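You operate a simulated robot arm through the tools that you are given. There is no shell and no other tool.

You run a simulated robot arm. Do the job below in one go: nothing can be reset, and whatever is moved stays where it is left.

Task
Plug the air tank and pump its gauge into the green.
Fine: drain plug screwed tight; open the yellow lever to pump and close it again; never into the red. Where these are worked on the way, their far stop is far enough and under half their travel is too little: yellow lever.

The check looks at the end state, three seconds after you hand in, the way a careful person would. Anything else that was tipped, shoved, dropped, spilled or broken makes it a failure.

Robot
A 7-joint arm with a two-finger parallel gripper, fixed in place. Base frame: the origin is at the foot of the arm, x ahead of it, y to its left, z up; the work surface is at about z = 0.8. Units: m, rad, N and s.
Its first joint turns from -2.304 to 2.304 rad. Payload 3.91 kg.
Tool frame: the origin (TCP) lies between the finger pads and is the grasp point; the fingertips stand 0.03 m ahead of it; z points along the fingers, y is the line along which they close. The gripper opens to 0.11 m. The fingers are 0.02 m wide and 0.01 m thick; the gripper's body (0.048 by 0.112 m) begins 0.055 m behind the TCP.
Orientation is that of the tool frame in the base frame, as [roll, pitch, yaw] about the fixed x, y, z axes, in that order (R = Rz(yaw) Ry(pitch) Rx(roll)). With the fingers straight down and closing along the base's y, the tool's x points along the base's -x, its y along +y and its z along -z.

Tools
- The arm moves only by the tool move_arm. Its argument "increments" is a list of rows, each an object (a shift or turn left out is 0, a gripper value left out holds the last) with "travel": the shift along the tool's x, y, z in units of 50 mm (1.0 is 50 mm), a list of three; "turn": the turn, a rotation vector about the tool's x, y, z in units of 8 degrees (1.0 is 8 degrees), a list of three; "jaw": the gripper command, from -1 (shut) to 1 (fully open), values between in proportion. In form: [{"travel": [dx, dy, dz], "turn": [wx, wy, wz], "jaw": jaw}, ...]. A call has 1 to 20 rows; each row shifts and turns the commanded pose from where the row before left it, along the tool's axes as they then stand. A call with a number of a shift or a turn outside -1 to 1 is refused whole. Each row takes 0.2 s and may step no farther than 0.05 m and 0.15 rad from the row before; otherwise, or with a gripper value out of range, the whole call is refused. A pose out of reach is approached as far as the arm can. The call stops where the force on the tool passes 40 N (or 10 N more than at its start, if that is more) or the arm is blocked; 0.2 s more then pass. Each finger travels about 0.108 m/s and halts on what it meets, pressing with about 32 N; the grip force reading is that of the motor and also rises with nothing between the fingers. The clock runs only during rows and for 0.2 s after the last one: add rows that do not move to give the fingers time. The reply holds the time, the measured pose of the TCP, the force on the tool along the base axes, the opening and the grip force, in the units named above and with some noise, with the torque about the TCP (base axes, N m) and any sound that the robot's microphone picked up.
- Cameras (640 x 400 px; columns grow to the right, rows downward): "scene" is fixed at [0.4021, 0.6497, 1.318]; the picture's right is [-0.68, -0.73, 0.00], its down [-0.40, 0.38, -0.83] and it looks along [0.61, -0.57, -0.55] (base axes); focal length 368 px, centre (320, 200). "wrist" rides on the gripper at [0.072, 0.017, -0.103] in the tool frame; the picture's right is [-0.23, 0.97, 0.00], its down [-0.76, -0.18, -0.62] and it looks along [-0.61, -0.14, 0.78] (tool axes); focal length 222 px, centre (320, 200). There is no depth. A picture from a camera that has moved, and an enlarged one, comes with that camera's place and axes in the base frame and with its lens.
- camera(camera): a new picture of that camera. The clock stands still meanwhile.
- enlarge(camera, box): a new picture of the part [left, top, right, bottom] of that camera's present view, enlarged. The clock stands still meanwhile.
- hand_in(): hands the job in; it is judged then, once.

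Places have to be worked out from the pictures, the camera data and where the tool is seen. Open the gripper and draw the arm clear of the work before you hand the job in, unless the task says otherwise.

The tools are called after "Emit:" as a command line: name --argument value ..., lists and objects as JSON in quotes. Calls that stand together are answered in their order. move_arm: Moves the arm, as the interface text tells. Its arguments: {"type":"object","properties":{"increments":{"type":"array","items":{"type":"object","properties":{"travel":{"type":"array","items":{"type":"number"}},"turn":{"type":"array","items":{"type":"number"}},"jaw":{"type":"number"}}}}},"required":["increments"]} The other tools are called the same way: camera (camera) takes a picture; enlarge (camera, box) takes an enlarged picture of a part of a camera's view; hand_in () hands the job in.

At the start:

```text
time_s: 0.0
position: [0.6992, 0.1959, 1.0398]
orientation: [3.141, 0.0, 3.141]
contact_force: [-0.8, -0.1, 0.2]
torque: [0.0, 0.02, 0.03]
opening: 0.1099
gripper_force: 0.2
```

scene: 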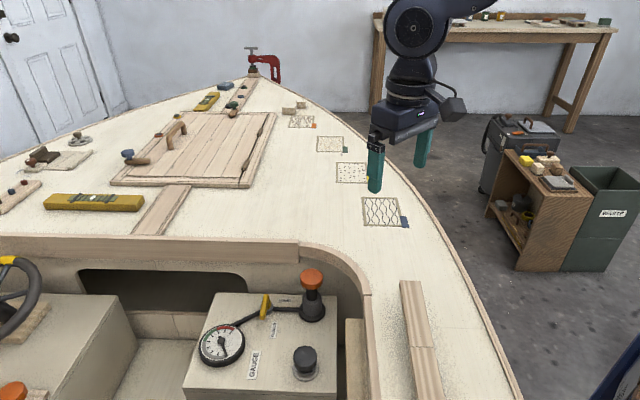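
wrist: 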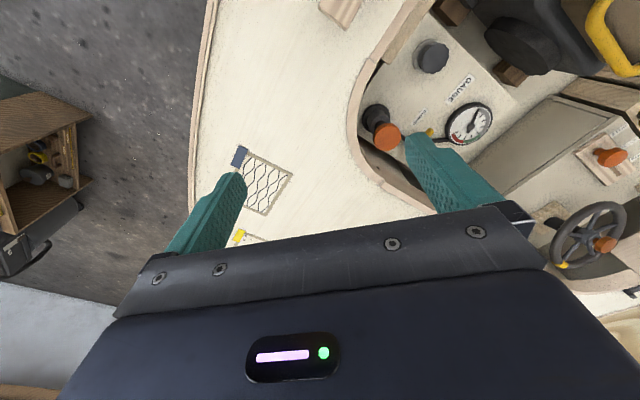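

I'll look closely at the tank, the gauge, the pump and the plug before moving.

Emit:
enlarge --camera "scene" --box '[170, 250, 380, 400]'

Emit:
enlarge --camera "wrist" --box '[340, 0, 640, 200]'

Emit:
enlarge --camera "scene" --box '[0, 230, 220, 400]'

```text
2.67 times, centred on (275, 325) of scene
camera zoom: at [0.4021, 0.6497, 1.318], right [-0.68, -0.73, 0.0], down [-0.4, 0.38, -0.83], along [0.61, -0.57, -0.55], focal length 981 px, centre (440, -133)
```

zoom: 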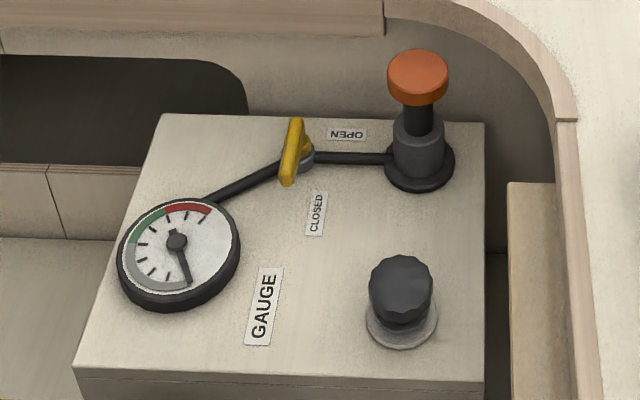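

```text
2.00 times, centred on (490, 100) of wrist
camera zoom: at [0.6288, 0.2142, 1.1426], right [0.23, 0.97, 0.0], down [0.76, -0.18, 0.62], along [0.61, -0.14, -0.78], focal length 444 px, centre (-20, 400)
```

zoom: 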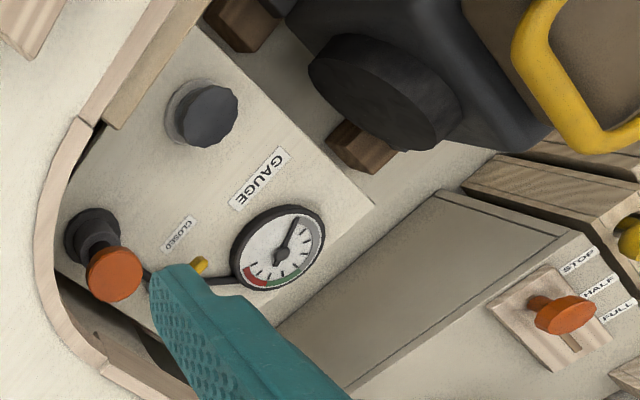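

```text
2.35 times, centred on (110, 315) of scene
camera zoom: at [0.4021, 0.6497, 1.318], right [-0.68, -0.73, 0.0], down [-0.4, 0.38, -0.83], along [0.61, -0.57, -0.55], focal length 866 px, centre (814, -71)
```

zoom: 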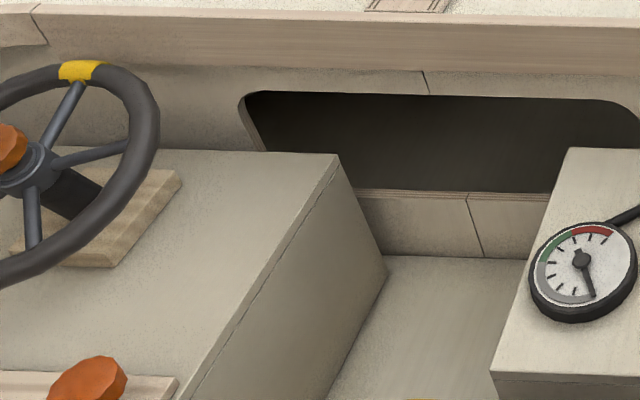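

The knob of the pump is at about (0.81, 0.29, 0.77), the plug about (0.72, 0.39, 0.70), and the lever about (0.87, 0.38, 0.70), all inside the cockpit. I move higher above the plug first, to get a better wrist view.

Emit:
move_arm --increments '[{"travel": [0.1, 0.6, 0.2]}, {"travel": [0.1, 0.6, 0.2]}, {"travel": [0.1, 0.6, 0.2]}, {"travel": [0.1, 0.6, 0.2]}]'

Emit:
camera --camera "wrist"

Emit:
camera --camera "scene"

```text
time_s: 1.0
position: [0.6787, 0.3166, 1.0013]
orientation: [3.141, -0.002, 3.139]
contact_force: [0.0, -0.5, 0.0]
torque: [0.03, -0.01, -0.03]
opening: 0.1098
gripper_force: 0.1
```

```text
taken
camera wrist: at [0.6084, 0.3336, 1.1055], right [0.23, 0.97, 0.0], down [0.76, -0.18, 0.62], along [0.61, -0.14, -0.78], focal length 222 px, centre (320, 200)
```

wrist: 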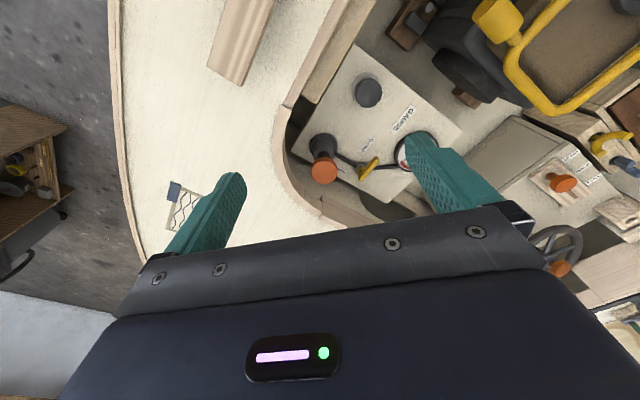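

```text
taken
```

scene: 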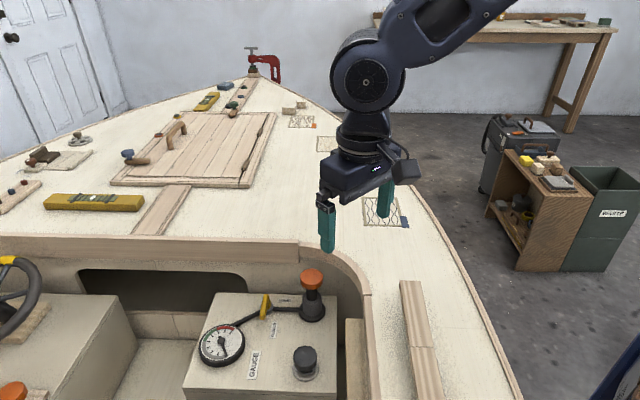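

The engine with the yellow bar lies farther left (y above 0.55), so the plug is accessible. I enlarge the tank view from here.

Emit:
enlarge --camera "wrist" --box '[280, 50, 440, 210]'

```text
2.50 times, centred on (360, 130) of wrist
camera zoom: at [0.6084, 0.3336, 1.1055], right [0.23, 0.97, 0.0], down [0.76, -0.18, 0.62], along [0.61, -0.14, -0.78], focal length 555 px, centre (220, 375)
```

zoom: 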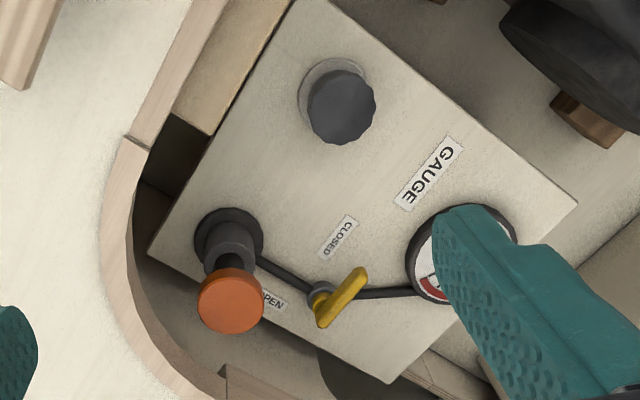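

The tank's lid is turned about 45°, with its front toward the scene camera. The lever now points to CLOSED and must swing anticlockwise to OPEN. The plug's knob is about 44 mm wide at (0.717, 0.393). I move above it and look again.

Emit:
move_arm --increments '[{"travel": [-0.38, 0.76, 0]}, {"travel": [-0.38, 0.76, 0]}, {"travel": [0, 0, 0.9]}, {"travel": [0, 0, 0.9]}, {"travel": [0, 0, 0.9]}, {"travel": [0, 0, 0.5]}, {"travel": [0, 0, 0]}]'

Emit:
camera --camera "wrist"

Emit:
enlarge --camera "scene" --box '[170, 250, 410, 400]'

```text
time_s: 2.6
position: [0.716, 0.3918, 0.8394]
orientation: [3.141, 0.001, 3.142]
contact_force: [0.9, -0.3, 0.4]
torque: [0.04, 0.01, 0.0]
opening: 0.1101
gripper_force: 0.1
```

```text
taken
camera wrist: at [0.6446, 0.4099, 0.943], right [0.23, 0.97, 0.0], down [0.76, -0.18, 0.62], along [0.61, -0.14, -0.78], focal length 222 px, centre (320, 200)
```

wrist: 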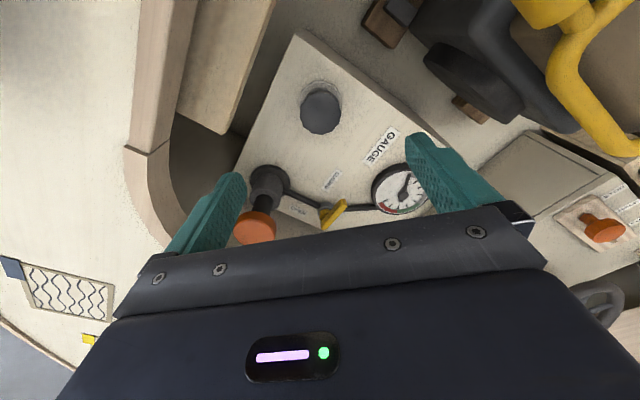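

```text
2.67 times, centred on (290, 325) of scene
camera zoom: at [0.4021, 0.6497, 1.318], right [-0.68, -0.73, 0.0], down [-0.4, 0.38, -0.83], along [0.61, -0.57, -0.55], focal length 981 px, centre (400, -133)
```

zoom: 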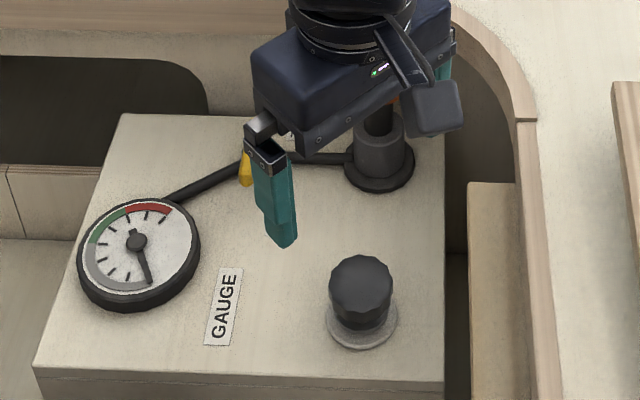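

The plug is right under the tool, at about (0.716, 0.395). I descend around it with the jaws open, keeping the tips just above the flange, and close on it.

Emit:
move_arm --increments '[{"travel": [0, 0.05, 0.8]}, {"travel": [0, 0, 0.8]}, {"travel": [0, 0, 0.7]}, {"travel": [0, 0, 0.25]}, {"travel": [0, 0, 0], "jaw": -1}, {"travel": [0, 0, 0]}, {"travel": [0, 0, 0]}]'

Emit:
enlarge --camera "scene" --box '[170, 250, 410, 400]'

Emit:
camera --camera "wrist"

```text
time_s: 4.3
position: [0.7152, 0.392, 0.7117]
orientation: [-3.136, -0.004, 3.141]
contact_force: [-0.3, -4.8, 6.1]
torque: [0.15, -0.11, -0.03]
opening: 0.0433
gripper_force: 45.2
stopped in row 7: the force on the tool passed its limit at 42 N (the readings are from after the stop); the commanded pose is now the measured one
```

```text
2.67 times, centred on (290, 325) of scene
camera zoom: at [0.4021, 0.6497, 1.318], right [-0.68, -0.73, 0.0], down [-0.4, 0.38, -0.83], along [0.61, -0.57, -0.55], focal length 981 px, centre (400, -133)
```

zoom: 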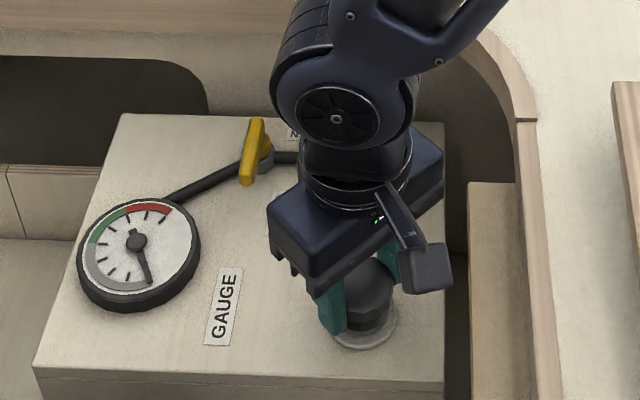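

```text
taken
camera wrist: at [0.6456, 0.4107, 0.8149], right [0.23, 0.97, -0.01], down [0.76, -0.18, 0.62], along [0.6, -0.15, -0.78], focal length 222 px, centre (320, 200)
```

wrist: 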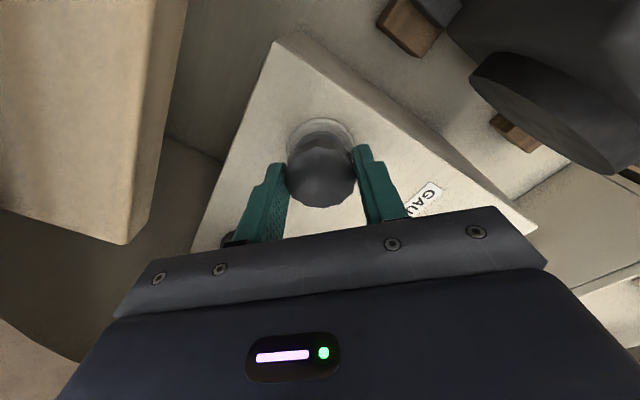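

The jaws hold the plug (opening 43 mm). I now turn clockwise seen from above (positive turn about the tool's z) and watch the readings.

Emit:
move_arm --increments '[{"turn": [0, 0, 1], "jaw": -1}, {"turn": [0, 0, 1]}, {"turn": [0, 0, 1]}, {"turn": [0, 0, 1]}, {"turn": [0, 0, 1]}, {"turn": [0, 0, 1]}]'

Emit:
enlarge --camera "scene" --box '[170, 250, 410, 400]'

```text
time_s: 5.7
position: [0.7167, 0.3941, 0.7111]
orientation: [-3.137, 0.002, 2.3]
contact_force: [5.3, 10.7, 0.1]
torque: [0.14, -0.71, 0.01]
opening: 0.0432
gripper_force: 45.1
```

```text
2.67 times, centred on (290, 325) of scene
camera zoom: at [0.4021, 0.6497, 1.318], right [-0.68, -0.73, 0.0], down [-0.4, 0.38, -0.83], along [0.61, -0.57, -0.55], focal length 981 px, centre (400, -133)
```

zoom: 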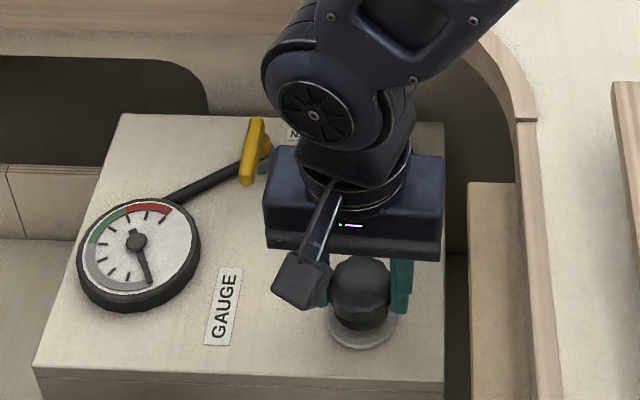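

The turn went smoothly with almost no axial torque, so the plug appears to be turning. I continue.

Emit:
move_arm --increments '[{"turn": [0, 0, 1]}, {"turn": [0, 0, 1]}, {"turn": [0, 0, 1]}, {"turn": [0, 0, 1]}, {"turn": [0, 0, 1]}, {"turn": [0, 0, 1]}, {"turn": [0, 0, 1]}, {"turn": [0, 0, 1]}]'

Emit:
enlarge --camera "scene" --box '[170, 250, 410, 400]'

Emit:
camera --camera "wrist"

```text
time_s: 7.3
position: [0.7164, 0.3922, 0.7106]
orientation: [3.142, 0.005, 1.378]
contact_force: [7.1, 3.2, -6.0]
torque: [-0.58, -0.41, 0.01]
opening: 0.0426
gripper_force: 45.0
stopped in row 7: the force on the tool passed its limit at 41 N (the readings are from after the stop); the commanded pose is now the measured one
```

```text
2.67 times, centred on (290, 325) of scene
camera zoom: at [0.4021, 0.6497, 1.318], right [-0.68, -0.73, 0.0], down [-0.4, 0.38, -0.83], along [0.61, -0.57, -0.55], focal length 981 px, centre (400, -133)
```

zoom: 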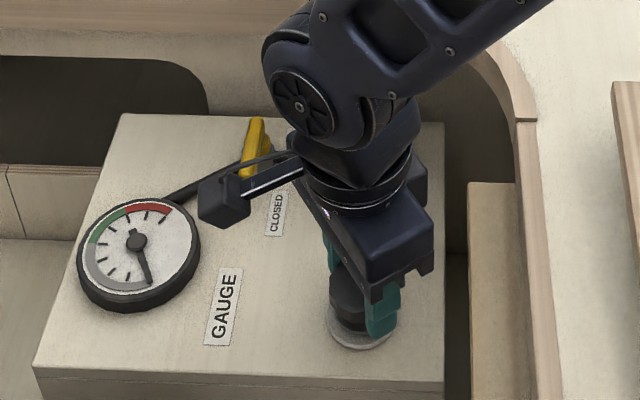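

```text
taken
camera wrist: at [0.7499, 0.4611, 0.8142], right [0.91, -0.41, 0.0], down [-0.32, -0.71, 0.63], along [-0.26, -0.57, -0.78], focal length 222 px, centre (320, 200)
```

wrist: 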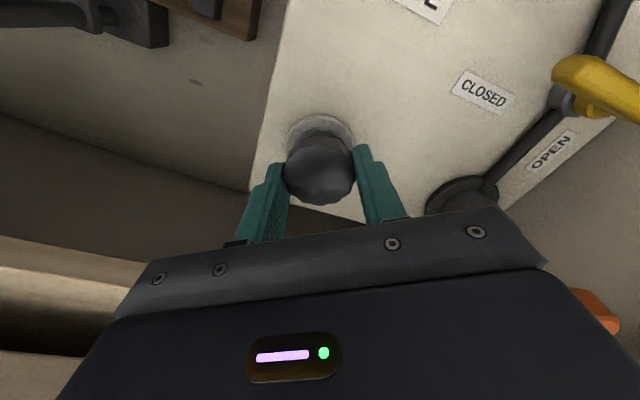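

About 101° has been turned so far. The stop was a side-load of 41 N which then relaxed. I carry on in shorter pieces.

Emit:
move_arm --increments '[{"turn": [0, 0, 1]}, {"turn": [0, 0, 1]}, {"turn": [0, 0, 1]}, {"turn": [0, 0, 1]}, {"turn": [0, 0, 1]}]'

Emit:
enlarge --camera "scene" --box '[170, 250, 410, 400]'

```text
time_s: 8.5
position: [0.7169, 0.393, 0.7109]
orientation: [3.139, 0.004, 0.677]
contact_force: [-0.4, 0.0, -10.9]
torque: [-0.41, 0.55, -0.01]
opening: 0.0426
gripper_force: 44.9
```

```text
2.67 times, centred on (290, 325) of scene
camera zoom: at [0.4021, 0.6497, 1.318], right [-0.68, -0.73, 0.0], down [-0.4, 0.38, -0.83], along [0.61, -0.57, -0.55], focal length 981 px, centre (400, -133)
```

zoom: 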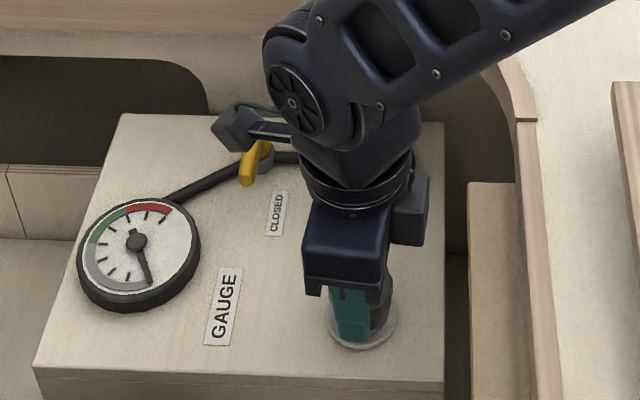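

The plug is pulling the tool down (about −11 N), so it is screwing in. I follow it down slightly while turning on.

Emit:
move_arm --increments '[{"travel": [0, 0, 0.02], "turn": [0, 0, 1]}, {"travel": [0, 0, 0.01], "turn": [0, 0, 1]}, {"travel": [0, 0, 0.01], "turn": [0, 0, 1]}, {"travel": [0, 0, 0.01], "turn": [0, 0, 1]}, {"travel": [0, 0, 0.01], "turn": [0, 0, 1]}]'

```text
time_s: 9.7
position: [0.7173, 0.3933, 0.709]
orientation: [3.139, -0.002, -0.022]
contact_force: [1.1, 10.5, 2.0]
torque: [1.18, 0.03, -0.01]
opening: 0.0429
gripper_force: 44.9
```

180° done in total. I release, rewind the wrist 176° and grip again.

Emit:
move_arm --increments '[{"jaw": 0.0}, {}, {"turn": [0, 0, -1]}, {"turn": [0, 0, -1]}, {"turn": [0, 0, -1]}, {"turn": [0, 0, -1]}, {"turn": [0, 0, -1]}, {"turn": [0, 0, -1]}, {"turn": [0, 0, -1]}, {"turn": [0, 0, -1]}, {"turn": [0, 0, -1]}, {"turn": [0, 0, -1]}, {"turn": [0, 0, -1]}]'

Emit:
enlarge --camera "scene" --box '[170, 250, 410, 400]'

Emit:
camera --camera "wrist"

```text
time_s: 12.5
position: [0.7173, 0.3926, 0.7095]
orientation: [-3.141, 0.004, 1.518]
contact_force: [-0.3, 0.3, 0.6]
torque: [-0.01, -0.01, 0.01]
opening: 0.0551
gripper_force: 0.0
```

```text
2.67 times, centred on (290, 325) of scene
camera zoom: at [0.4021, 0.6497, 1.318], right [-0.68, -0.73, 0.0], down [-0.4, 0.38, -0.83], along [0.61, -0.57, -0.55], focal length 981 px, centre (400, -133)
```

zoom: 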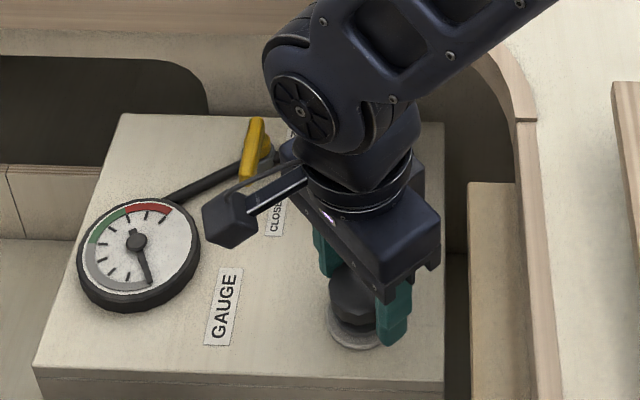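

```text
taken
camera wrist: at [0.7393, 0.465, 0.8114], right [0.96, -0.28, 0.0], down [-0.22, -0.75, 0.63], along [-0.17, -0.6, -0.78], focal length 222 px, centre (320, 200)
```

wrist: 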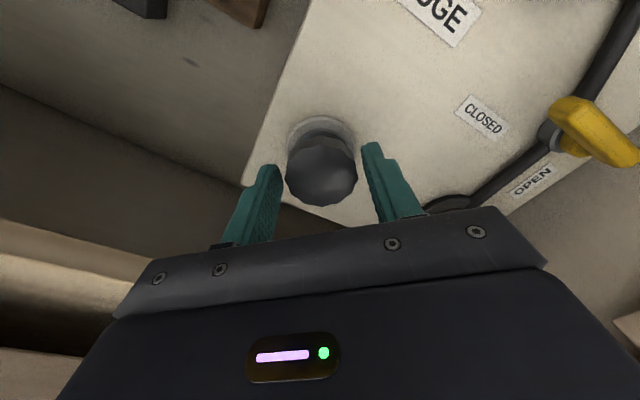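

Plug is well centred between the fingers. I finish the rewind, grip again and keep turning, following down a little.

Emit:
move_arm --increments '[{"turn": [0, 0, -1]}, {"turn": [0, 0, -1]}, {"turn": [0, 0, -1]}, {"turn": [0, 0, -1]}, {"turn": [0, 0, -1]}, {"turn": [0, 0, -1]}, {"turn": [0, 0, -1]}, {"turn": [0, 0, -1]}, {"turn": [0, 0, -1]}, {"turn": [0, 0, -1]}, {"turn": [0, 0, -1]}, {"jaw": -1}, {}, {}]'

Emit:
enlarge --camera "scene" --box '[170, 250, 410, 400]'

```text
time_s: 15.5
position: [0.7173, 0.3919, 0.708]
orientation: [-3.136, -0.002, 3.051]
contact_force: [3.3, 7.8, 0.3]
torque: [0.45, -0.16, -0.02]
opening: 0.043
gripper_force: 44.6
```

```text
2.67 times, centred on (290, 325) of scene
camera zoom: at [0.4021, 0.6497, 1.318], right [-0.68, -0.73, 0.0], down [-0.4, 0.38, -0.83], along [0.61, -0.57, -0.55], focal length 981 px, centre (400, -133)
```

zoom: 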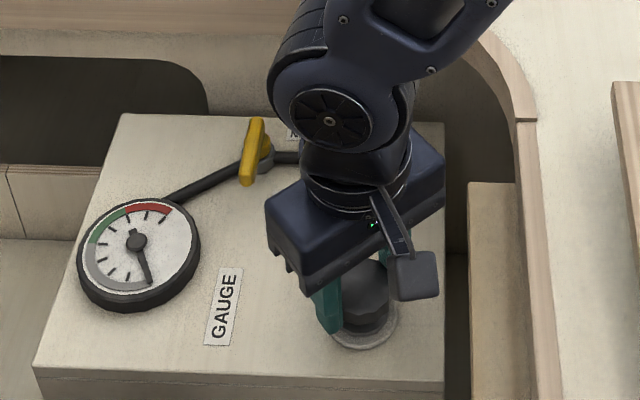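

Gripped again; the plug already sits lower on its flange than before. I keep turning clockwise.

Emit:
move_arm --increments '[{"travel": [0, 0, 0.01], "turn": [0, 0, 1]}, {"travel": [0, 0, 0.01], "turn": [0, 0, 1]}, {"travel": [0, 0, 0.01], "turn": [0, 0, 1]}, {"travel": [0, 0, 0.01], "turn": [0, 0, 1]}, {"travel": [0, 0, 0.01], "turn": [0, 0, 1]}, {"travel": [0, 0, 0.01], "turn": [0, 0, 1]}]'

Emit:
enlarge --camera "scene" --box '[170, 250, 410, 400]'

```text
time_s: 16.9
position: [0.7185, 0.3916, 0.7066]
orientation: [-3.138, 0.002, 2.213]
contact_force: [3.0, 14.7, 20.5]
torque: [0.45, -0.38, 0.01]
opening: 0.043
gripper_force: 45.4
```

```text
2.67 times, centred on (290, 325) of scene
camera zoom: at [0.4021, 0.6497, 1.318], right [-0.68, -0.73, 0.0], down [-0.4, 0.38, -0.83], along [0.61, -0.57, -0.55], focal length 981 px, centre (400, -133)
```

zoom: 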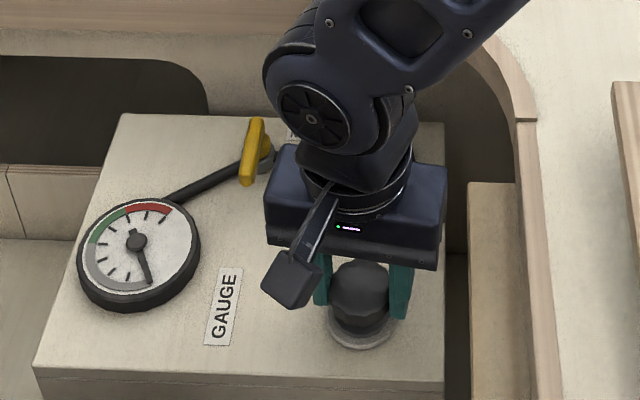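

Pressing down a bit hard now (20 N), so I stop following in z and turn on.

Emit:
move_arm --increments '[{"travel": [0, 0, -0.02], "turn": [0, 0, 1]}, {"turn": [0, 0, 1]}, {"turn": [0, 0, 1]}, {"turn": [0, 0, 1]}, {"turn": [0, 0, 1]}, {"turn": [0, 0, 1]}]'

```text
time_s: 18.3
position: [0.7162, 0.3925, 0.7056]
orientation: [3.139, 0.005, 1.373]
contact_force: [16.3, 11.1, 0.1]
torque: [0.06, -0.51, 0.0]
opening: 0.0427
gripper_force: 45.4
```

Emit:
move_arm --increments '[{"turn": [0, 0, 1]}, {"turn": [0, 0, 1]}, {"travel": [0, 0, 0.01], "turn": [0, 0, 1]}, {"travel": [0, 0, 0.01], "turn": [0, 0, 1]}, {"travel": [0, 0, 0.01], "turn": [0, 0, 1]}, {"turn": [0, 0, 1]}]'

Emit:
enlarge --camera "scene" --box '[230, 310, 390, 400]'

```text
time_s: 19.7
position: [0.7164, 0.3924, 0.704]
orientation: [3.138, 0.001, 0.537]
contact_force: [12.9, 7.6, 5.1]
torque: [-0.08, 0.18, -0.01]
opening: 0.0424
gripper_force: 44.8
```

```text
4.00 times, centred on (310, 355) of scene
camera zoom: at [0.4021, 0.6497, 1.318], right [-0.68, -0.73, 0.0], down [-0.4, 0.38, -0.83], along [0.61, -0.57, -0.55], focal length 1472 px, centre (360, -420)
```

zoom: 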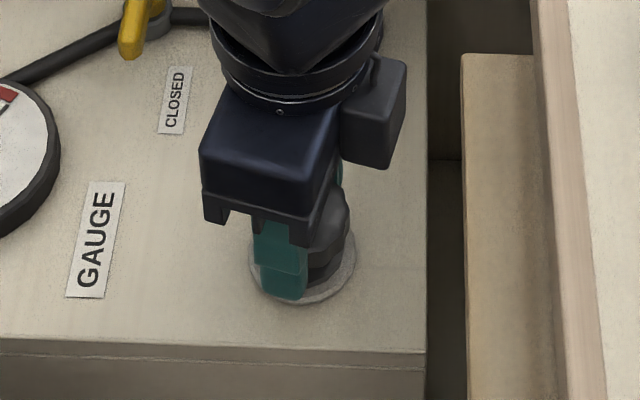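

A gap with a stem is still visible, so more turns are needed. I continue, then rewind and re-grip a few millimetres higher so that the tips stay off the flange.

Emit:
move_arm --increments '[{"turn": [0, 0, 1]}, {"turn": [0, 0, 1]}, {"travel": [0, 0, 0.01], "turn": [0, 0, 1]}, {"turn": [0, 0, 1]}, {"turn": [0, 0, 0.5]}, {"jaw": 0.0}, {}, {"travel": [0, 0, -0.14]}, {"turn": [0, 0, -1]}, {"turn": [0, 0, -1]}, {"turn": [0, 0, -1]}, {"turn": [0, 0, -1]}, {"turn": [0, 0, -1]}, {"turn": [0, 0, -1]}, {"turn": [0, 0, -1]}, {"turn": [0, 0, -1]}]'

Emit:
camera --camera "wrist"

```text
time_s: 23.1
position: [0.7165, 0.3927, 0.7111]
orientation: [3.141, 0.006, 1.1]
contact_force: [-0.1, 0.1, 0.1]
torque: [-0.02, -0.01, -0.02]
opening: 0.0548
gripper_force: 0.1
out of reach, approached as far as the arm can: row 5
```

```text
taken
camera wrist: at [0.7666, 0.4504, 0.8144], right [0.76, -0.64, 0.0], down [-0.5, -0.59, 0.63], along [-0.4, -0.48, -0.78], focal length 222 px, centre (320, 200)
```

wrist: 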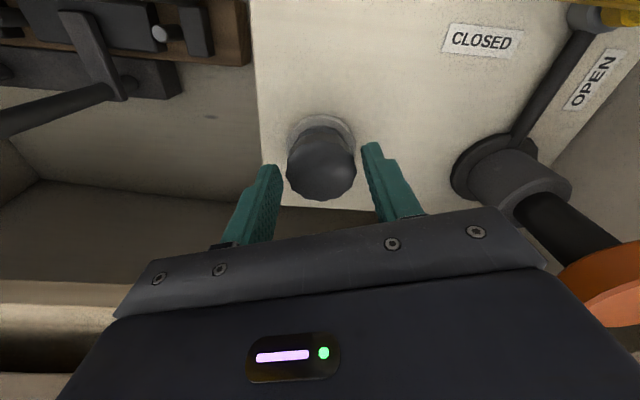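

The wrist's limit is at about yaw 0. I rewind to about 3.1 and grip once more at this height.

Emit:
move_arm --increments '[{"turn": [0, 0, -1]}, {"turn": [0, 0, -1]}, {"turn": [0, 0, -1]}, {"turn": [0, 0, -1]}, {"turn": [0, 0, -1]}, {"turn": [0, 0, -1]}, {"turn": [0, 0, -1]}, {"turn": [0, 0, -1]}, {"turn": [0, 0, -1]}, {"turn": [0, 0, -1]}, {"turn": [0, 0, -1]}, {"turn": [0, 0, -1]}, {"turn": [0, 0, -1]}, {"turn": [0, 0, -1]}, {"jaw": -1}, {}, {}]'

Emit:
enlarge --camera "scene" --box '[230, 310, 390, 400]'

```text
time_s: 26.7
position: [0.7176, 0.3923, 0.7105]
orientation: [-3.136, 0.0, 3.052]
contact_force: [3.6, 7.8, -2.3]
torque: [0.49, -0.07, 0.0]
opening: 0.0437
gripper_force: 45.6
```

```text
4.00 times, centred on (310, 355) of scene
camera zoom: at [0.4021, 0.6497, 1.318], right [-0.68, -0.73, 0.0], down [-0.4, 0.38, -0.83], along [0.61, -0.57, -0.55], focal length 1472 px, centre (360, -420)
```

zoom: 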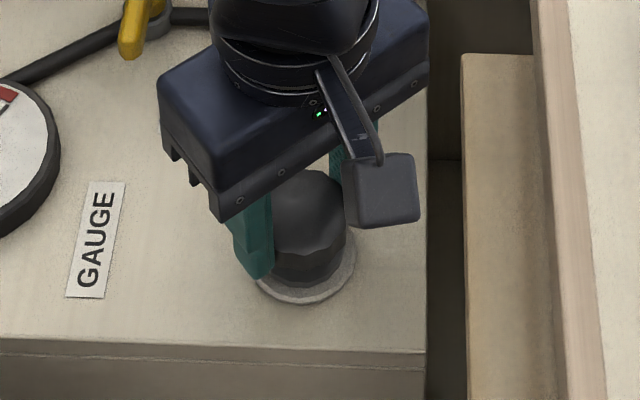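

The plug is close to its seat now. I keep turning, following gently.

Emit:
move_arm --increments '[{"travel": [0, 0, 0.003], "turn": [0, 0, 1]}, {"travel": [0, 0, 0.003], "turn": [0, 0, 1]}, {"travel": [0, 0, 0.003], "turn": [0, 0, 1]}, {"travel": [0, 0, 0.003], "turn": [0, 0, 1]}, {"travel": [0, 0, 0.003], "turn": [0, 0, 1]}, {"travel": [0, 0, 0.003], "turn": [0, 0, 1]}]'

Emit:
enlarge --camera "scene" --box '[230, 310, 390, 400]'

```text
time_s: 28.1
position: [0.7171, 0.3927, 0.7118]
orientation: [-3.139, 0.005, 2.212]
contact_force: [6.8, 15.0, 1.0]
torque: [-0.37, -0.78, 0.44]
opening: 0.0434
gripper_force: 44.9
```

```text
4.00 times, centred on (310, 355) of scene
camera zoom: at [0.4021, 0.6497, 1.318], right [-0.68, -0.73, 0.0], down [-0.4, 0.38, -0.83], along [0.61, -0.57, -0.55], focal length 1472 px, centre (360, -420)
```

zoom: 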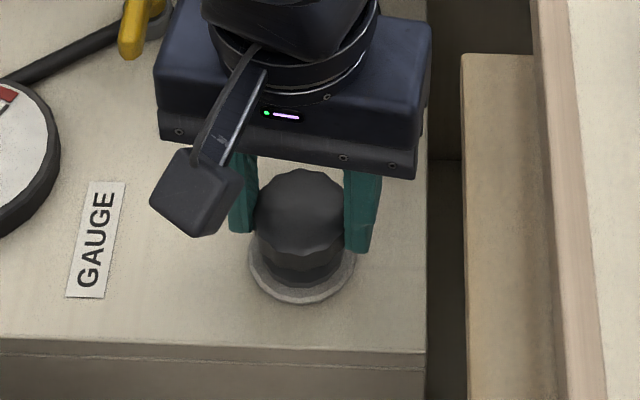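

The axial torque has risen to 0.44 N m, so the plug is seating. I turn on to see if it comes up tight.

Emit:
move_arm --increments '[{"turn": [0, 0, 1]}, {"turn": [0, 0, 1]}, {"turn": [0, 0, 1]}]'

Emit:
enlarge --camera "scene" --box '[230, 310, 390, 400]'

```text
time_s: 28.9
position: [0.7186, 0.3914, 0.7107]
orientation: [-3.139, 0.006, 1.793]
contact_force: [11.3, 8.8, 1.0]
torque: [-0.72, -0.56, 0.27]
opening: 0.0434
gripper_force: 44.7
```

```text
4.00 times, centred on (310, 355) of scene
camera zoom: at [0.4021, 0.6497, 1.318], right [-0.68, -0.73, 0.0], down [-0.4, 0.38, -0.83], along [0.61, -0.57, -0.55], focal length 1472 px, centre (360, -420)
```

zoom: 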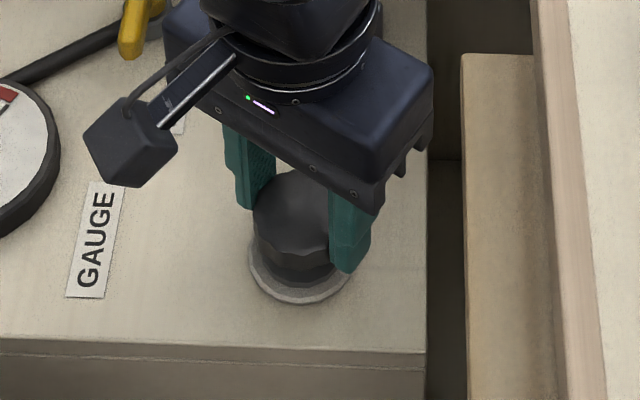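

Torque remains. I zoom tightly on the scalloped edge before and after a small turn, to see whether the knob still rotates or the fingers slip.

Emit:
enlarge --camera "scene" --box '[280, 340, 330, 390]'

Emit:
move_arm --increments '[{"turn": [0, 0, 1]}, {"turn": [0, 0, 1]}]'

Emit:
enlarge --camera "scene" --box '[280, 340, 330, 390]'

```text
8.00 times, centred on (305, 365) of scene
camera zoom: at [0.4021, 0.6497, 1.318], right [-0.68, -0.73, 0.0], down [-0.4, 0.38, -0.83], along [0.61, -0.57, -0.55], focal length 2943 px, centre (440, -1120)
```

zoom: 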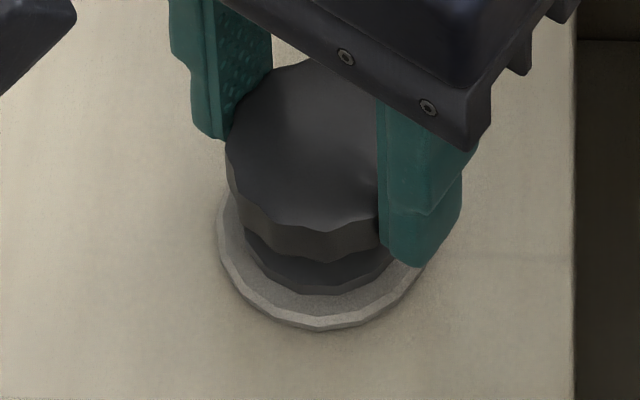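

```text
time_s: 29.5
position: [0.7176, 0.3916, 0.7106]
orientation: [3.14, 0.005, 1.514]
contact_force: [10.5, 2.3, 0.2]
torque: [0.09, -0.2, 0.3]
opening: 0.0436
gripper_force: 45.0
```

```text
8.00 times, centred on (305, 365) of scene
camera zoom: at [0.4021, 0.6497, 1.318], right [-0.68, -0.73, 0.0], down [-0.4, 0.38, -0.83], along [0.61, -0.57, -0.55], focal length 2943 px, centre (440, -1120)
```

zoom: 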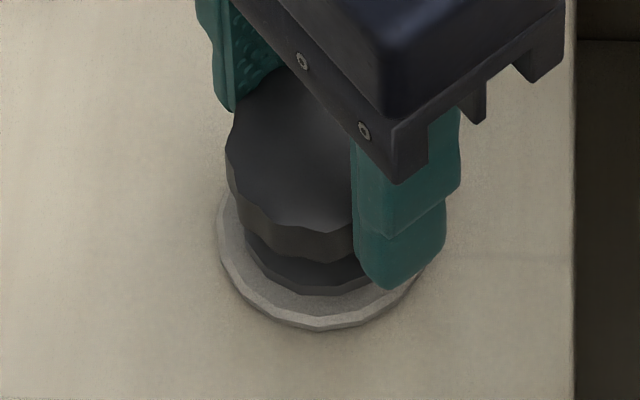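

The knob edge did not move while the fingers slipped: it is at its stop. To be sure it is tight, I re-grip a little lower and try once more.

Emit:
move_arm --increments '[{"jaw": 0.0}, {}, {"travel": [0, 0, 0.1]}, {"turn": [0, 0, -1]}, {"turn": [0, 0, -1]}, {"turn": [0, 0, -1]}, {"jaw": -1}, {}, {}, {"turn": [0, 0, 1]}, {"turn": [0, 0, 1]}, {"turn": [0, 0, 1]}]'

Emit:
enlarge --camera "scene" --box '[280, 340, 330, 390]'

```text
time_s: 32.1
position: [0.7174, 0.3931, 0.706]
orientation: [3.14, 0.005, 1.512]
contact_force: [13.3, 4.4, 0.4]
torque: [0.31, -0.21, 0.15]
opening: 0.0428
gripper_force: 44.7
```

```text
8.00 times, centred on (305, 365) of scene
camera zoom: at [0.4021, 0.6497, 1.318], right [-0.68, -0.73, 0.0], down [-0.4, 0.38, -0.83], along [0.61, -0.57, -0.55], focal length 2943 px, centre (440, -1120)
```

zoom: 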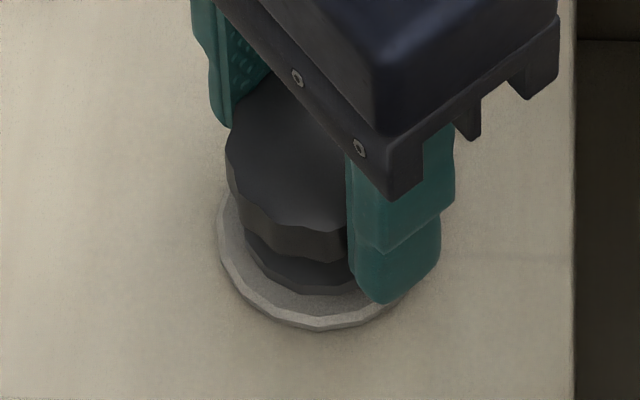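

The plug pattern is unchanged and the torque just slips, so the plug is tight at its stop. I release, rise and move to look at the lever from the left side (camera over the gauge side).

Emit:
move_arm --increments '[{"jaw": 0.3}, {}, {"travel": [0, 0, -0.8]}, {"travel": [0, 0, -0.9]}, {"travel": [0, 0, -0.9]}, {"travel": [0.4, 0.8, 0], "jaw": -1}, {"travel": [0.4, 0.8, 0]}, {"travel": [0.4, 0.8, 0]}, {"travel": [0.2, 0.5, 0]}, {}]'

Emit:
camera --camera "wrist"

Emit:
enlarge --camera "scene" --box '[170, 250, 410, 400]'

```text
time_s: 34.3
position: [0.8664, 0.4554, 0.8362]
orientation: [-3.141, 0.005, 1.515]
contact_force: [0.5, -0.2, 0.8]
torque: [0.01, -0.03, 0.0]
opening: 0.0
gripper_force: 32.2
```

```text
taken
camera wrist: at [0.8892, 0.5278, 0.939], right [0.96, -0.28, 0.0], down [-0.22, -0.75, 0.63], along [-0.17, -0.6, -0.78], focal length 222 px, centre (320, 200)
```

wrist: 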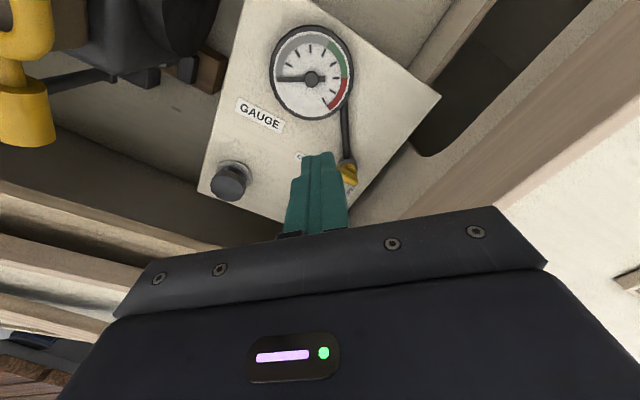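

```text
2.67 times, centred on (290, 325) of scene
camera zoom: at [0.4021, 0.6497, 1.318], right [-0.68, -0.73, 0.0], down [-0.4, 0.38, -0.83], along [0.61, -0.57, -0.55], focal length 981 px, centre (400, -133)
```

zoom: 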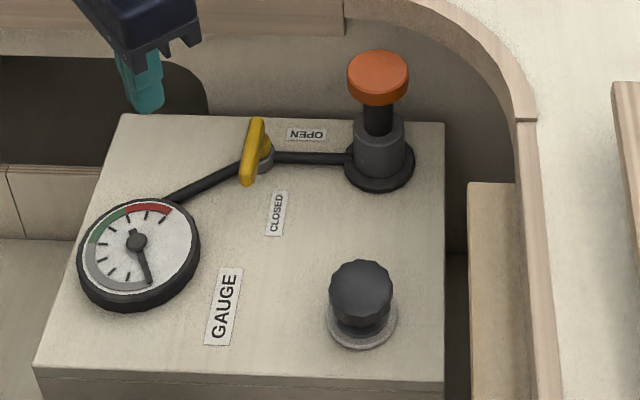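

The gauge still reads zero. I zoom on the lever in both cameras to fix its pivot and ends.

Emit:
enlarge --camera "scene" --box '[235, 260, 345, 330]'

Emit:
enlarge --camera "scene" --box '[270, 335, 340, 390]'

Emit:
move_arm --increments '[{"travel": [0, 0.8, 0]}, {}]'

Emit:
enlarge --camera "wrist" --box '[200, 80, 360, 220]'

```text
5.71 times, centred on (290, 295) of scene
camera zoom: at [0.4021, 0.6497, 1.318], right [-0.68, -0.73, 0.0], down [-0.4, 0.38, -0.83], along [0.61, -0.57, -0.55], focal length 2102 px, centre (491, -343)
```

zoom: 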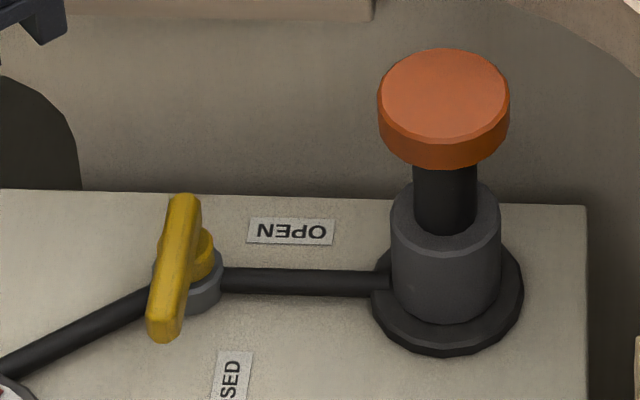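

```text
7.27 times, centred on (305, 362) of scene
camera zoom: at [0.4021, 0.6497, 1.318], right [-0.68, -0.73, 0.0], down [-0.4, 0.38, -0.83], along [0.61, -0.57, -0.55], focal length 2676 px, centre (429, -982)
```

zoom: 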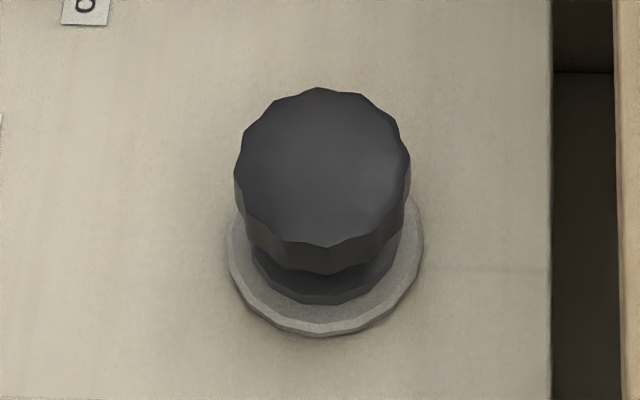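

```text
time_s: 34.9
position: [0.9058, 0.4529, 0.8347]
orientation: [3.141, 0.005, 1.516]
contact_force: [0.2, 0.3, 0.0]
torque: [-0.06, 0.01, 0.01]
opening: 0.0
gripper_force: 32.1
```

```text
2.86 times, centred on (280, 150) of wrist
camera zoom: at [0.9286, 0.525, 0.9378], right [0.96, -0.28, 0.0], down [-0.22, -0.75, 0.63], along [-0.17, -0.6, -0.78], focal length 635 px, centre (434, 343)
```

zoom: 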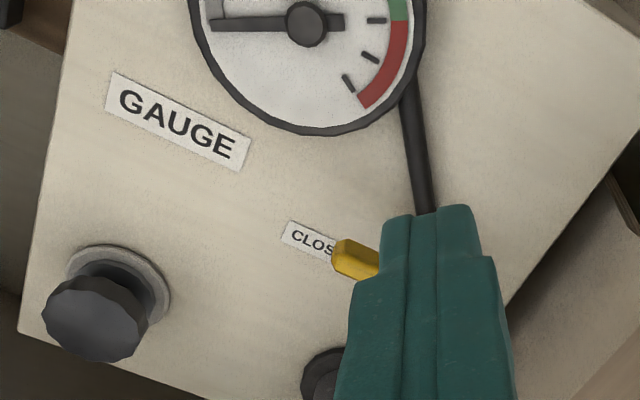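

The lever's mount isn't fully clear: the bar seems to sit on a hub beside the grey body. I turn the wrist back so the camera looks at the lever closely from the other side.

Emit:
move_arm --increments '[{"turn": [0, 0, -1]}, {"turn": [0, 0, -1]}, {"turn": [0, 0, -1]}, {"turn": [0, 0, -1]}, {"turn": [0, 0, -1]}, {"turn": [0, 0, -1]}, {"turn": [0, 0, -1]}, {"turn": [0, 0, -1]}, {"turn": [0, 0, -1]}, {"turn": [0, 0, -1]}, {"turn": [0, 0, -1]}, {"turn": [0, 0, -0.6]}, {"travel": [0.36, -0.9, 0]}, {"travel": [0.36, -0.9, 0.0]}, {"travel": [0, 0, 0.5]}, {}]'

Emit:
camera --camera "wrist"

Emit:
enlarge --camera "wrist" --box '[240, 40, 400, 180]'

```text
time_s: 38.3
position: [0.8707, 0.3614, 0.8114]
orientation: [-3.136, -0.001, 3.136]
contact_force: [-0.5, -0.4, 0.9]
torque: [-0.03, 0.0, 0.0]
opening: 0.0
gripper_force: 32.5
```

```text
taken
camera wrist: at [0.7996, 0.3797, 0.9147], right [0.23, 0.97, -0.01], down [0.76, -0.18, 0.62], along [0.61, -0.15, -0.78], focal length 222 px, centre (320, 200)
```

wrist: 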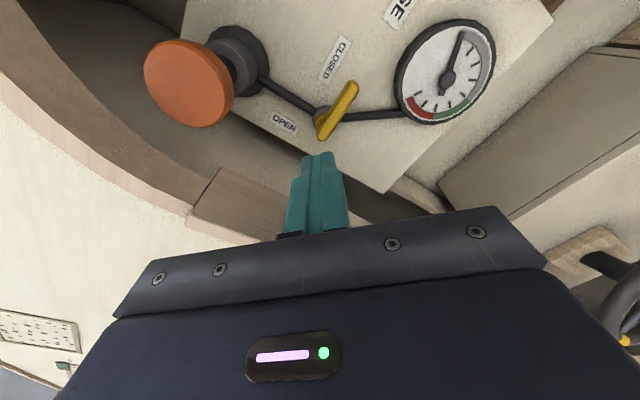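

```text
2.86 times, centred on (320, 110) of wrist
camera zoom: at [0.7996, 0.3797, 0.9147], right [0.23, 0.97, -0.01], down [0.76, -0.18, 0.62], along [0.61, -0.15, -0.78], focal length 635 px, centre (320, 457)
```

zoom: 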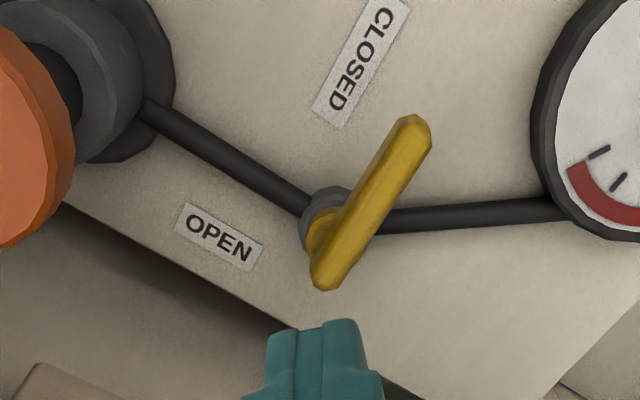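

The lever pivots at its back end, about (0.875, 0.364), with the bar at z≈0.70–0.715 pointing forward-left to about (0.846, 0.397). I will push it with closed, tilted fingers (hand leaning to +y, clear of the pump and coaming). First I reorient above it.

Emit:
move_arm --increments '[{"travel": [0, 0.58, 0]}, {"travel": [0, 0.58, 0]}, {"turn": [0, 0, 1]}, {"turn": [0, 0, 1]}, {"turn": [0, 0, 1]}, {"turn": [0, 0, 1]}, {"turn": [0, 0, 1]}, {"turn": [0, 0, 1]}, {"turn": [0, 0, 1]}, {"turn": [0, 0, 1]}, {"turn": [0, 0, 1]}, {"turn": [0, 0, 1]}, {"turn": [0, 0, 1]}, {"turn": [0, 0, 0.2]}, {"turn": [0, -0.8, 0]}, {"turn": [0, -0.8, 0]}, {"turn": [0, -0.8, 0]}, {"turn": [0, -0.73, 0]}, {}]'

Emit:
camera --camera "wrist"

Emit:
enlarge --camera "scene" --box '[200, 240, 360, 340]'

```text
time_s: 42.3
position: [0.8692, 0.4203, 0.8106]
orientation: [-3.141, 0.444, 1.573]
contact_force: [0.4, -0.6, -0.1]
torque: [-0.01, 0.02, -0.01]
opening: 0.0
gripper_force: 32.0
```

```text
taken
camera wrist: at [0.8881, 0.531, 0.8733], right [0.97, -0.2, 0.1], down [-0.18, -0.42, 0.89], along [-0.14, -0.88, -0.45], focal length 222 px, centre (320, 200)
```

wrist: 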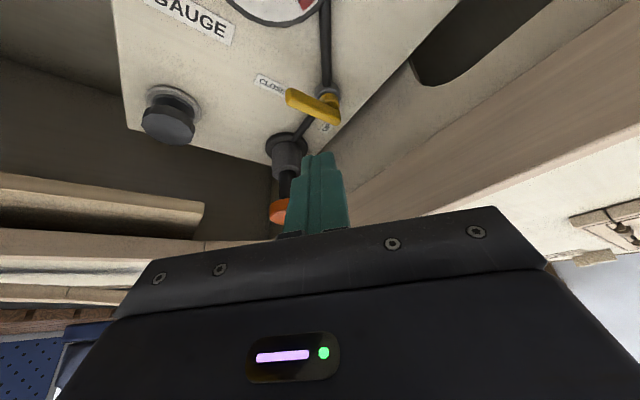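

```text
4.00 times, centred on (280, 290) of scene
camera zoom: at [0.4021, 0.6497, 1.318], right [-0.68, -0.73, 0.0], down [-0.4, 0.38, -0.83], along [0.61, -0.57, -0.55], focal length 1472 px, centre (480, -160)
```

zoom: 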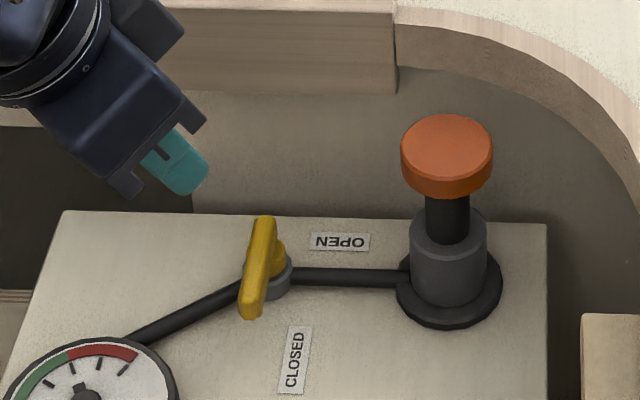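

Good view from the left. I enlarge the lever in the wrist camera to determine its height relative to the finger tips.

Emit:
enlarge --camera "wrist" --box '[240, 60, 360, 160]'

```text
4.00 times, centred on (300, 110) of wrist
camera zoom: at [0.8881, 0.531, 0.8733], right [0.97, -0.2, 0.1], down [-0.18, -0.42, 0.89], along [-0.14, -0.88, -0.45], focal length 888 px, centre (400, 560)
```

zoom: 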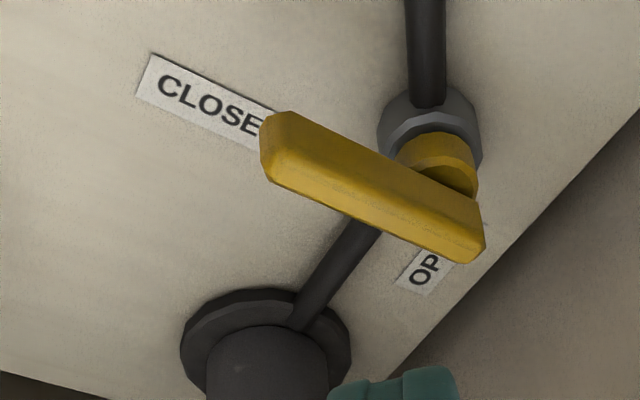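

Vertical pivot confirmed, bar centre at about z 0.70. The projected finger tip matches the scene picture well. I lower the closed tips to z≈0.69 beside the lever's left side.

Emit:
move_arm --increments '[{"travel": [0.07, 0.08, 0]}, {"travel": [0.268, 0, 0.563]}, {"travel": [0.268, 0, 0.563]}, {"travel": [0.2, 0, 0.42]}, {}]'

Emit:
enlarge --camera "wrist" --box '[240, 60, 400, 180]'

Emit:
enlarge --camera "scene" --box '[210, 260, 330, 340]'

```text
time_s: 43.5
position: [0.875, 0.424, 0.7223]
orientation: [-3.141, 0.443, 1.574]
contact_force: [-1.2, -0.3, 0.0]
torque: [0.02, 0.0, 0.02]
opening: 0.0001
gripper_force: 32.5
```

```text
3.33 times, centred on (320, 120) of wrist
camera zoom: at [0.8931, 0.5345, 0.7854], right [0.97, -0.2, 0.1], down [-0.18, -0.42, 0.89], along [-0.14, -0.88, -0.45], focal length 740 px, centre (320, 467)
```

zoom: 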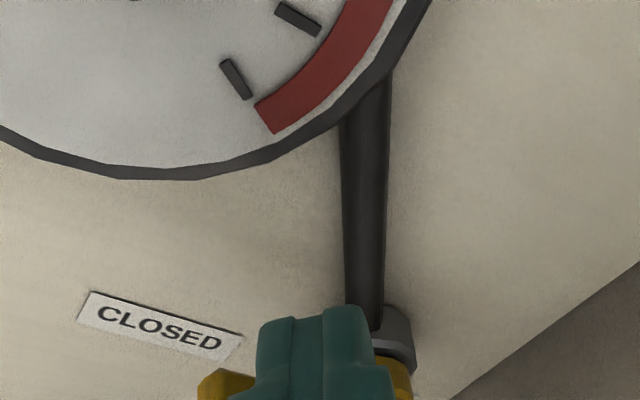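

```text
5.00 times, centred on (270, 300) of scene
camera zoom: at [0.4021, 0.6497, 1.318], right [-0.68, -0.73, 0.0], down [-0.4, 0.38, -0.83], along [0.61, -0.57, -0.55], focal length 1840 px, centre (570, -300)
```

zoom: 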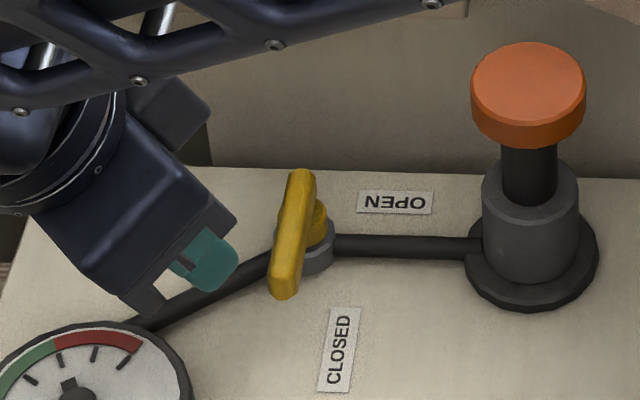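

The tip stands about 17 mm left of the lever and at the right height. I push it along an arc around the pivot, first part, then check.

Emit:
move_arm --increments '[{"travel": [-0.173, -0.14, 0.149]}, {"travel": [-0.139, -0.13, 0.066]}, {"travel": [-0.063, -0.1, 0.03]}, {"travel": [-0.078, -0.086, 0.037]}]'

Emit:
enlarge --camera "scene" --box '[210, 260, 330, 340]'

```text
time_s: 44.5
position: [0.8505, 0.3981, 0.721]
orientation: [-3.141, 0.44, 1.571]
contact_force: [0.5, -0.3, -0.2]
torque: [-0.03, 0.05, 0.02]
opening: 0.0
gripper_force: 32.2
```

```text
5.00 times, centred on (270, 300) of scene
camera zoom: at [0.4021, 0.6497, 1.318], right [-0.68, -0.73, 0.0], down [-0.4, 0.38, -0.83], along [0.61, -0.57, -0.55], focal length 1840 px, centre (570, -300)
```

zoom: 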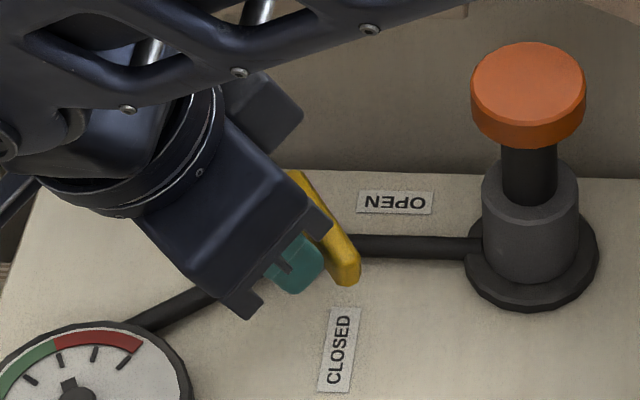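

The lever is turning freely. I continue along the arc.

Emit:
move_arm --increments '[{"travel": [-0.09, -0.07, 0.043]}, {"travel": [-0.099, -0.052, 0.047]}, {"travel": [-0.107, -0.032, 0.051]}, {"travel": [-0.11, -0.01, 0.052]}]'

Emit:
enlarge --camera "scene" --box '[210, 260, 330, 340]'

```text
time_s: 45.5
position: [0.8441, 0.3755, 0.72]
orientation: [-3.141, 0.441, 1.572]
contact_force: [0.5, 0.4, -0.4]
torque: [0.01, -0.02, -0.02]
opening: 0.0
gripper_force: 31.6
```

```text
5.00 times, centred on (270, 300) of scene
camera zoom: at [0.4021, 0.6497, 1.318], right [-0.68, -0.73, 0.0], down [-0.4, 0.38, -0.83], along [0.61, -0.57, -0.55], focal length 1840 px, centre (570, -300)
```

zoom: 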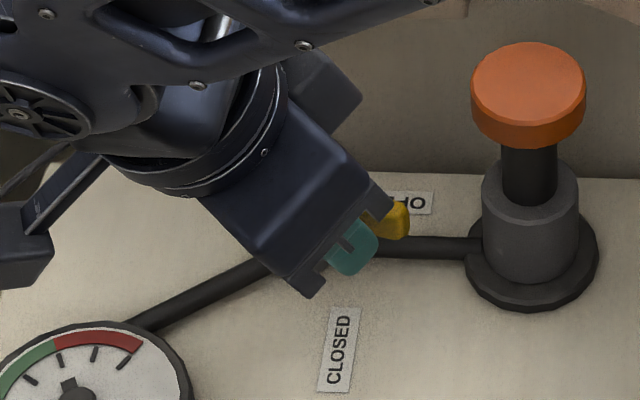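

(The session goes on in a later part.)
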